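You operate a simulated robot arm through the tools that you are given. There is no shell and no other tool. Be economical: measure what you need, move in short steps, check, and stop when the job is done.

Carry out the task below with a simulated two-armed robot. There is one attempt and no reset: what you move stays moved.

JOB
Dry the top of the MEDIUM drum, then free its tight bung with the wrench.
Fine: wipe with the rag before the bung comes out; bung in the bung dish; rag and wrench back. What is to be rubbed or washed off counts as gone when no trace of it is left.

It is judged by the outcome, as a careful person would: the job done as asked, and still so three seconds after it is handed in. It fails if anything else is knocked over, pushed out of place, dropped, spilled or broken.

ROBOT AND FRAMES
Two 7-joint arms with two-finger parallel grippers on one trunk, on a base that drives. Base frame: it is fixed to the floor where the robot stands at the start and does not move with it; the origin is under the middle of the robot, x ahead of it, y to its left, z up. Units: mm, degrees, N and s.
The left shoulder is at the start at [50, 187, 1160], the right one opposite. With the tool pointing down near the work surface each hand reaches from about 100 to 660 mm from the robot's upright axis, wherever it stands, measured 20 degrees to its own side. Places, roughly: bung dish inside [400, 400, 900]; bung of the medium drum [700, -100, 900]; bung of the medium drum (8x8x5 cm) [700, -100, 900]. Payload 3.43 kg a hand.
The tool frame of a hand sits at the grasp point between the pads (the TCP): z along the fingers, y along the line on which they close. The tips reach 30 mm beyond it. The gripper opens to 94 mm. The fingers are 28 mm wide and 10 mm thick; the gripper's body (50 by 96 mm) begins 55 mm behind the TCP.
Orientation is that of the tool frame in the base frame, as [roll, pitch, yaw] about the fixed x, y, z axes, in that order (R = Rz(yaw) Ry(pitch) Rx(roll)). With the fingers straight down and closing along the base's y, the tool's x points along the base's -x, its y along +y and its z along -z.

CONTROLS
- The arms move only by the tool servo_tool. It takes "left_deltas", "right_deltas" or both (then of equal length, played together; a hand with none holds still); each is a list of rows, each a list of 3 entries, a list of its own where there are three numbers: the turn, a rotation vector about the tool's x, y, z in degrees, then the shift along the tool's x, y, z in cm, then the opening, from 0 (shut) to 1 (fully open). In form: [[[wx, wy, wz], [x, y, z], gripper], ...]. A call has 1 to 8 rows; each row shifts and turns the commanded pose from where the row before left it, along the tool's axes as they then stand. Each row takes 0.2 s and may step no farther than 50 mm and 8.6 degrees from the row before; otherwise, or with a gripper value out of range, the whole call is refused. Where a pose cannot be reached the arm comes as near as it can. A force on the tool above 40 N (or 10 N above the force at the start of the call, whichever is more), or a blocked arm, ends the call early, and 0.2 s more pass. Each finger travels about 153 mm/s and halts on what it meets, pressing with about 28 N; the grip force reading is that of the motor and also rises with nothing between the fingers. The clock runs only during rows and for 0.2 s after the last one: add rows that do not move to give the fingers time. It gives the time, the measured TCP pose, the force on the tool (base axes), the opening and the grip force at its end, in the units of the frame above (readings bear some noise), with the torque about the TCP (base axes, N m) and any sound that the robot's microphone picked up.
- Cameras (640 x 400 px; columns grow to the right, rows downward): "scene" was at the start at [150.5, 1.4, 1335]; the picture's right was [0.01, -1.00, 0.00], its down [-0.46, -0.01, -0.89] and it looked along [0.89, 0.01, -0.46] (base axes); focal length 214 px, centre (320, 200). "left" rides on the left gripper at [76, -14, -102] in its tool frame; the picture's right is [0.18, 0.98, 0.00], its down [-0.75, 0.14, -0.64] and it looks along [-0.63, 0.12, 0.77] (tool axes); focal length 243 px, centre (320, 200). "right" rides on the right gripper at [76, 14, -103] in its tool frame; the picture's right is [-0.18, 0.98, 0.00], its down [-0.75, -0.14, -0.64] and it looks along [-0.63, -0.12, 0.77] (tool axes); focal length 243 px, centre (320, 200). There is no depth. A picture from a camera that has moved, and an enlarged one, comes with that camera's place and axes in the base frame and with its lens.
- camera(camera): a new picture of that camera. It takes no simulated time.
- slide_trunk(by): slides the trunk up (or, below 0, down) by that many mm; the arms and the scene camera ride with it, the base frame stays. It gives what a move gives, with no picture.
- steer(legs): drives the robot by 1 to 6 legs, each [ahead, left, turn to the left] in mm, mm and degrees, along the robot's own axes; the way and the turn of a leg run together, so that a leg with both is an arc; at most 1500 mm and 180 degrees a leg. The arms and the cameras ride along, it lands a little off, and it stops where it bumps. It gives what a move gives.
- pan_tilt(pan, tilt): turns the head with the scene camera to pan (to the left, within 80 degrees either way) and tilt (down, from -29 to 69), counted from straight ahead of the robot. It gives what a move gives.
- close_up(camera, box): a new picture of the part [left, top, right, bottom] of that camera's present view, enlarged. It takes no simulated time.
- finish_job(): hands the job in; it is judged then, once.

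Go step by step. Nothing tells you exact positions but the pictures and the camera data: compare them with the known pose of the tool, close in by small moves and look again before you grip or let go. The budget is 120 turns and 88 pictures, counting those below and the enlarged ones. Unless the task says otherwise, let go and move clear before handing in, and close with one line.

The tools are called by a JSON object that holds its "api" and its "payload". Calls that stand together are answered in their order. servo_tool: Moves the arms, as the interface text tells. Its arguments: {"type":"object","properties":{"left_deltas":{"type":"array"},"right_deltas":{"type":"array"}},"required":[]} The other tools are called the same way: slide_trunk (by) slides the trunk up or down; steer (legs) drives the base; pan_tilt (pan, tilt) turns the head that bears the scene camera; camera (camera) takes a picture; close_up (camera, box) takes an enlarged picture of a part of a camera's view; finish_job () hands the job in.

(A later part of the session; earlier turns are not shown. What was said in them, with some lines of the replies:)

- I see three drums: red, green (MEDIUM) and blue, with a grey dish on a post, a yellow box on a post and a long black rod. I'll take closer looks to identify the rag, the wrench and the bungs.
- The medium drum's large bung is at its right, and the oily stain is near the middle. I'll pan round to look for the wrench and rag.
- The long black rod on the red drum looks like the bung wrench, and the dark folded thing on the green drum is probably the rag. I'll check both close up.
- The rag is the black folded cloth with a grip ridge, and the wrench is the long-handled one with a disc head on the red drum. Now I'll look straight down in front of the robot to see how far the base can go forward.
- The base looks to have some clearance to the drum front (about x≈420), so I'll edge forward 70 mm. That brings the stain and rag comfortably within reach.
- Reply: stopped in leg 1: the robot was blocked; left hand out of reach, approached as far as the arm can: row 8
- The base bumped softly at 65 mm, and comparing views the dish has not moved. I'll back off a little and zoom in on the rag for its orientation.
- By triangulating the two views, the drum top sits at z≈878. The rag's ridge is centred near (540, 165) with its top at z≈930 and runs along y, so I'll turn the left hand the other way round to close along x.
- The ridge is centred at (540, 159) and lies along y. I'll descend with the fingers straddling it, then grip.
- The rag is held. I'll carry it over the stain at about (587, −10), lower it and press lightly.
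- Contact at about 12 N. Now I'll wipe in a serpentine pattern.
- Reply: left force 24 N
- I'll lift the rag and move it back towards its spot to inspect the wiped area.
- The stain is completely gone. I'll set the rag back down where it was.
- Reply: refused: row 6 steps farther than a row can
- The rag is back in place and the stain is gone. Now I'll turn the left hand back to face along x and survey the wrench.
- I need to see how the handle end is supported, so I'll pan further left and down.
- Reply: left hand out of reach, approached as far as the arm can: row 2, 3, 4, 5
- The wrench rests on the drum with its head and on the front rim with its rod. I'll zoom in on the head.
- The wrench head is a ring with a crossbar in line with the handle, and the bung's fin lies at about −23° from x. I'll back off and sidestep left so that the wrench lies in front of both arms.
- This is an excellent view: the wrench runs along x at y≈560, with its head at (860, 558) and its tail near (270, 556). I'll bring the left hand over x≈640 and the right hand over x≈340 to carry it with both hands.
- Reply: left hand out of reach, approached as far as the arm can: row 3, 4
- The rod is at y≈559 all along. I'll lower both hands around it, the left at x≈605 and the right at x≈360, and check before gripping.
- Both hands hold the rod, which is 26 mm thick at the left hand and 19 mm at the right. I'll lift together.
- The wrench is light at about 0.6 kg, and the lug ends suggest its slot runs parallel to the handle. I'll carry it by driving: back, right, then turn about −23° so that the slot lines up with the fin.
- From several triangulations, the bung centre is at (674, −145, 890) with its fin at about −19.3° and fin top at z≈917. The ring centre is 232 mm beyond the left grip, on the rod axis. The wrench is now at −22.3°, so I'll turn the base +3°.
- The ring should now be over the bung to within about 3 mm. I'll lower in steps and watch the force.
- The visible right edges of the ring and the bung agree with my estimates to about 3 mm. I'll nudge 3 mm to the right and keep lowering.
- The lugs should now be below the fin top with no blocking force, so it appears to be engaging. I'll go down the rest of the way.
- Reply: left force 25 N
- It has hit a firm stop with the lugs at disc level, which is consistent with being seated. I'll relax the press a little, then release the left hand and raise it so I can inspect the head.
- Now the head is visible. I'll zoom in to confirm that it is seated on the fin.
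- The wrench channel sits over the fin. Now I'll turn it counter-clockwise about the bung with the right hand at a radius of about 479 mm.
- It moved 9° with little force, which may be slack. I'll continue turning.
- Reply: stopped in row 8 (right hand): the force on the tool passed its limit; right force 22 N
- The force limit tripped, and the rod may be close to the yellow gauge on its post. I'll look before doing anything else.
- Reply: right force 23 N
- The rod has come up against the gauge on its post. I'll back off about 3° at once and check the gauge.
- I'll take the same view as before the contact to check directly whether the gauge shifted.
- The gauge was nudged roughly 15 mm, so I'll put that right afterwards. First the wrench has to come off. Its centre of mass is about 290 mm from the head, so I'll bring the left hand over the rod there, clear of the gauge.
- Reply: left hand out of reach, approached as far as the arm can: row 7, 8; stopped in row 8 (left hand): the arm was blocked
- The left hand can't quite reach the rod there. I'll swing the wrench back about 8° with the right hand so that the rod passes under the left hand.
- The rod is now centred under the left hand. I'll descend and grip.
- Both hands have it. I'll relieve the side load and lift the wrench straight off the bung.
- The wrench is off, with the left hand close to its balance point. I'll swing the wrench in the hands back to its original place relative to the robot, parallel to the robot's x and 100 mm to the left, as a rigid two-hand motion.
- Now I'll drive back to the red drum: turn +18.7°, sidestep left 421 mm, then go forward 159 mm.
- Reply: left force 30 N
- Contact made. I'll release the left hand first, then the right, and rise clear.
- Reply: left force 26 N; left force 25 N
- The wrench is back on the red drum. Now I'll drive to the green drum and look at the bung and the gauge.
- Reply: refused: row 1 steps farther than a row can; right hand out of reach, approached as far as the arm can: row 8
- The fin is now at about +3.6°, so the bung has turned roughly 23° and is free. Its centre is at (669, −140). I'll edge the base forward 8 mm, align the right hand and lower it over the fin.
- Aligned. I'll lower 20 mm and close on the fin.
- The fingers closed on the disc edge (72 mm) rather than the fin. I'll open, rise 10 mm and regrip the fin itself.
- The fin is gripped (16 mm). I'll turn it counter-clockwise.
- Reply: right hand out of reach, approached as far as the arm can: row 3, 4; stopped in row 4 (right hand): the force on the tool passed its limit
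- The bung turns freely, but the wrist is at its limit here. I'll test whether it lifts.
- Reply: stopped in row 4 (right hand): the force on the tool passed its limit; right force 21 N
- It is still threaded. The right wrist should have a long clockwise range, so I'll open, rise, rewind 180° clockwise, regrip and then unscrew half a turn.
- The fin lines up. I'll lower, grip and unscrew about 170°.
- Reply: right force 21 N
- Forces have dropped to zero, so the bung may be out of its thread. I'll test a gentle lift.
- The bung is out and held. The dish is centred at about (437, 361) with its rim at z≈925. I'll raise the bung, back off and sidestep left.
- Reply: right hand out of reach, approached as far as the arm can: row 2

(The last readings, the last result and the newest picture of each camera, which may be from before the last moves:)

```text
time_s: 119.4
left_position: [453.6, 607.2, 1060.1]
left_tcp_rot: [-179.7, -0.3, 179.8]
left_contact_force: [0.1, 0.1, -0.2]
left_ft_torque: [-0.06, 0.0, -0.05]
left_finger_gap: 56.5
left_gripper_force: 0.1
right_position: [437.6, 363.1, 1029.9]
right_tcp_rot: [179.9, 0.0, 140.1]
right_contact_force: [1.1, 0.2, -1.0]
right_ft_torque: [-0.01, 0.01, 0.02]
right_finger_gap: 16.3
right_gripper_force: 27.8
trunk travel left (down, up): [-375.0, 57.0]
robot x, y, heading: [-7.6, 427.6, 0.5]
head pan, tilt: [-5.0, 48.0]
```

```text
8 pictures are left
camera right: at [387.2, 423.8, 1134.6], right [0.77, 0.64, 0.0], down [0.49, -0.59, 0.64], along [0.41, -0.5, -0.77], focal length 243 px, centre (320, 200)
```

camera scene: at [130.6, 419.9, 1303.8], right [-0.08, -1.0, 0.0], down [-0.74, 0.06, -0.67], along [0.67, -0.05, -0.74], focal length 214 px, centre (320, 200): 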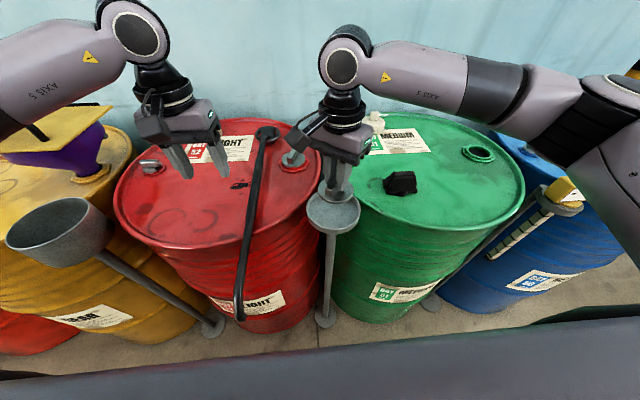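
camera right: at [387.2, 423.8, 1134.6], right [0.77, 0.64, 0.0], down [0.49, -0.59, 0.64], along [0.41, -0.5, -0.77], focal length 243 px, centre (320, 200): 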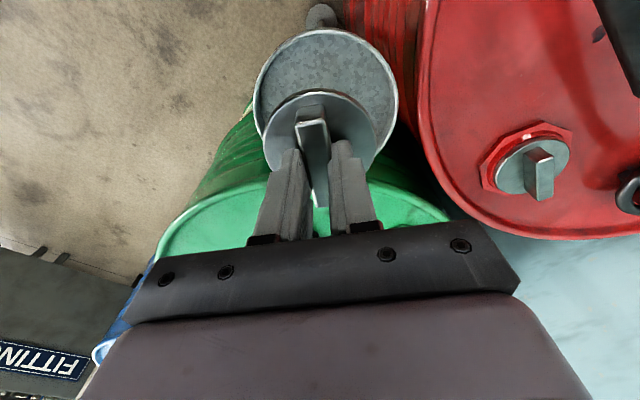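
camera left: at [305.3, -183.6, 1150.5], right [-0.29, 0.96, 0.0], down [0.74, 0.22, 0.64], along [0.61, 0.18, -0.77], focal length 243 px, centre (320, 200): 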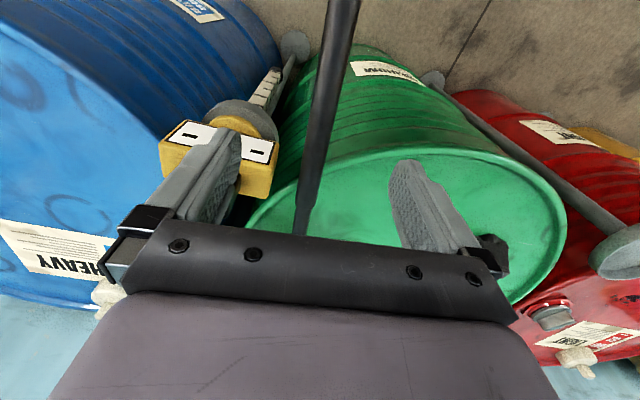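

The dish centre is about (433, 369). I'll nudge over it and lower until contact.

{"api": "servo_tool", "payload": {"right_deltas": [[[0, 0, 0], [0.65, 0.25, 1.5], 0], [[0, 0, 0], [0, 0, 1.5], 0], [[0, 0, 0], [0, 0, 1], 0], [[0, 0, 0], [0, 0, 0.5], 0], [[0, 0, 0], [0, 0, 0.5], 0], [[0, 0, 0], [0, 0, 0.5], 0], [[0, 0, 0], [0, 0, 0], 0]]}}

{"api": "close_up", "payload": {"camera": "scene", "box": [280, 150, 390, 250]}}

```text
time_s: 121.0
left_position: [454.1, 608.4, 1059.9]
left_tcp_rot: [-179.7, -0.4, 179.7]
left_contact_force: [0.2, -0.6, -0.2]
left_ft_torque: [0.0, 0.02, 0.0]
left_finger_gap: 56.4
left_gripper_force: 0.0
right_position: [433.6, 367.1, 976.0]
right_tcp_rot: [-180.0, 0.0, 140.1]
right_contact_force: [-0.5, 0.0, -1.3]
right_ft_torque: [0.01, 0.01, 0.03]
right_finger_gap: 16.2
right_gripper_force: 28.4
trunk travel left (down, up): [-375.0, 57.0]
robot x, y, heading: [-7.4, 420.5, 0.7]
head pan, tilt: [-5.0, 48.0]
```

```text
4.00 times, centred on (335, 200) of scene
camera zoom: at [130.5, 419.9, 1303.7], right [-0.08, -1.0, 0.0], down [-0.74, 0.06, -0.67], along [0.67, -0.05, -0.74], focal length 858 px, centre (260, 200)
```

zoom: 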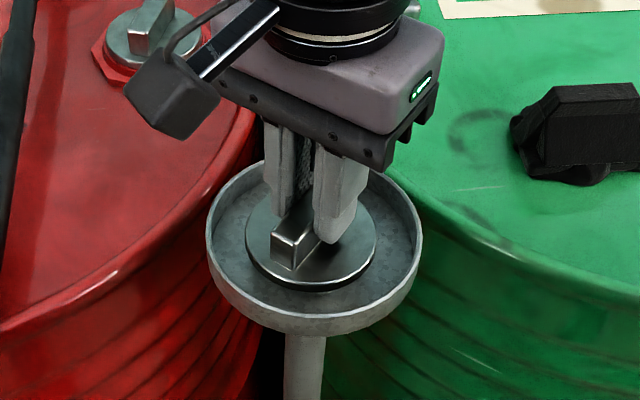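

The bung is inside the dish outline. I'll lower slowly the rest of the way.

{"api": "servo_tool", "payload": {"right_deltas": [[[0, 0, 0], [0, 0, 0.5], 0], [[0, 0, 0], [0, 0, 0.5], 0], [[0, 0, 0], [0, 0, 0.5], 0], [[0, 0, 0], [0, 0, 0.5], 0], [[0, 0, 0], [0, 0, 0.5], 0], [[0, 0, 0], [0, 0, 0.5], 0], [[0, 0, 0], [0, 0, 0], 0]]}}

```text
time_s: 122.1
left_position: [453.8, 608.6, 1059.4]
left_tcp_rot: [-179.7, -0.3, 179.7]
left_contact_force: [-0.7, 0.1, -0.3]
left_ft_torque: [0.01, 0.03, 0.0]
left_finger_gap: 56.2
left_gripper_force: 0.0
right_position: [433.0, 367.1, 960.4]
right_tcp_rot: [179.6, 0.2, 140.1]
right_contact_force: [-4.9, -1.4, 14.0]
right_ft_torque: [-0.35, 0.23, -0.07]
right_finger_gap: 16.3
right_gripper_force: 27.9
trunk travel left (down, up): [-375.0, 57.0]
robot x, y, heading: [-9.5, 425.1, 0.6]
head pan, tilt: [-5.0, 48.0]
stopped in row 5 (right hand): the force on the tool passed its limit (the readings are from after the stop); the commanded pose is now the measured one
```

Contact. I'll release and rise clear.

{"api": "servo_tool", "payload": {"right_deltas": [[[0, 0, 0], [0, 0, -0.15], 0], [[0, 0, 0], [0, 0, 0], 0.4], [[0, 0, 0], [0, 0, 0], 0.4], [[0, 0, 0], [0, 0, -1.5], 0.4], [[0, 0, 0], [0, 0, -4], 0.5], [[0, 0, 0], [0, 0, -4], 0.6], [[0, 0, 0], [0, 0, -4], 0.6], [[0, 0, 0], [2, -4, 0], 0.6]]}}

{"api": "camera", "payload": {"camera": "scene"}}

```text
time_s: 123.9
left_position: [453.2, 606.9, 1059.7]
left_tcp_rot: [-179.7, -0.2, 179.7]
left_contact_force: [0.2, 0.3, -0.6]
left_ft_torque: [0.0, 0.03, -0.02]
left_finger_gap: 56.4
left_gripper_force: 0.1
right_position: [395.3, 346.1, 1096.7]
right_tcp_rot: [179.6, 0.2, 140.1]
right_contact_force: [-0.8, 0.9, -0.6]
right_ft_torque: [0.0, 0.03, -0.03]
right_finger_gap: 56.4
right_gripper_force: 0.1
trunk travel left (down, up): [-375.0, 57.0]
robot x, y, heading: [-9.1, 422.6, 0.5]
head pan, tilt: [-5.0, 48.0]
```

```text
6 pictures are left
camera scene: at [130.0, 419.1, 1303.8], right [-0.08, -1.0, 0.0], down [-0.74, 0.06, -0.67], along [0.67, -0.05, -0.74], focal length 214 px, centre (320, 200)
```

scene: 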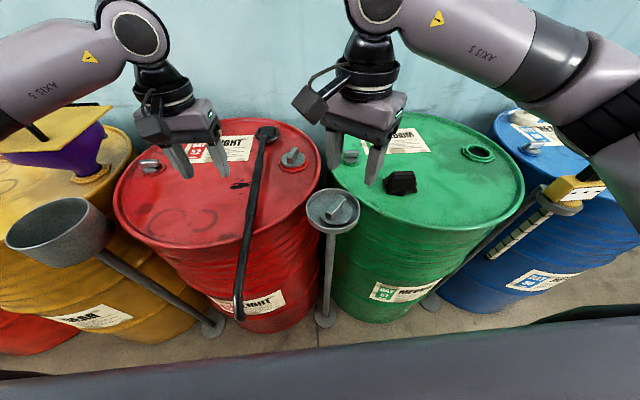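

The bung sits in the dish. Now back to the gauge I nudged: I'll drive over and take a close look at it.

{"api": "steer", "payload": {"legs": [[0, -450, 0]]}}

{"api": "pan_tilt", "payload": {"pan": -35, "tilt": 45}}

{"api": "camera", "payload": {"camera": "right"}}

```text
time_s: 126.6
left_position: [457.5, 162.1, 1060.5]
left_tcp_rot: [-179.7, -0.4, 179.3]
left_contact_force: [-0.1, 0.5, 0.1]
left_ft_torque: [0.01, -0.02, 0.03]
left_finger_gap: 56.3
left_gripper_force: 0.0
right_position: [396.3, -98.6, 1095.1]
right_tcp_rot: [179.7, 0.1, 139.8]
right_contact_force: [0.2, -0.1, 0.7]
right_ft_torque: [0.04, -0.02, -0.01]
right_finger_gap: 56.4
right_gripper_force: 0.2
trunk travel left (down, up): [-375.0, 57.0]
robot x, y, heading: [-7.0, -19.4, 0.2]
head pan, tilt: [-5.0, 48.0]
```

```text
time_s: 127.5
left_position: [457.4, 162.3, 1060.5]
left_tcp_rot: [-179.8, -0.4, 179.3]
left_contact_force: [-0.7, -0.2, 1.0]
left_ft_torque: [-0.02, 0.0, 0.0]
left_finger_gap: 56.3
left_gripper_force: 0.2
right_position: [396.4, -97.4, 1095.1]
right_tcp_rot: [179.7, 0.1, 139.8]
right_contact_force: [0.3, 0.3, -0.3]
right_ft_torque: [0.0, 0.0, 0.01]
right_finger_gap: 56.5
right_gripper_force: 0.0
trunk travel left (down, up): [-375.0, 57.0]
robot x, y, heading: [-3.8, -18.9, -0.1]
head pan, tilt: [-35.0, 45.0]
```

```text
5 pictures are left
camera right: at [345.6, -36.6, 1199.4], right [0.78, 0.63, 0.01], down [0.48, -0.6, 0.64], along [0.41, -0.5, -0.77], focal length 243 px, centre (320, 200)
```

right: 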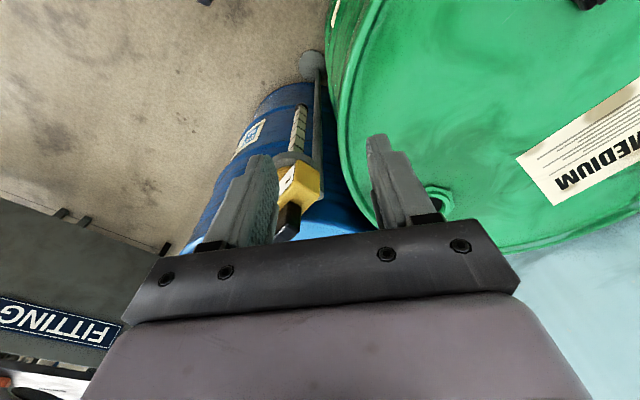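

{"api": "close_up", "payload": {"camera": "scene", "box": [250, 100, 450, 260]}}

```text
2.50 times, centred on (350, 180) of scene
camera zoom: at [121.4, -62.7, 1307.9], right [-0.57, -0.82, 0.0], down [-0.58, 0.4, -0.71], along [0.58, -0.4, -0.71], focal length 536 px, centre (245, 250)
```

zoom: 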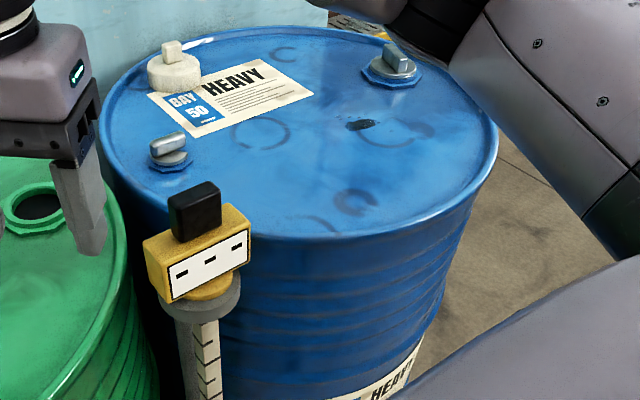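

Re-measured now that the wrench is away, the gauge's face corners are at (434, −188) and (433, −284). At the start they were (433, −191) and (432, −282), so it is upright and back in its place. The top is dry, the bung is in the dish, the rag and wrench are back, and both hands are clear, so I'm handing in.

{"api": "finish_job", "payload": {}}

```text
The job is handed in.
```

I wiped the MEDIUM drum's top dry before freeing the bung with the wrench. The bung is in the bung dish, and the rag and wrench are back where they were. While turning, the wrench pushed the gauge beside the drum by about 15 mm, but it measured back in its starting place at the end.
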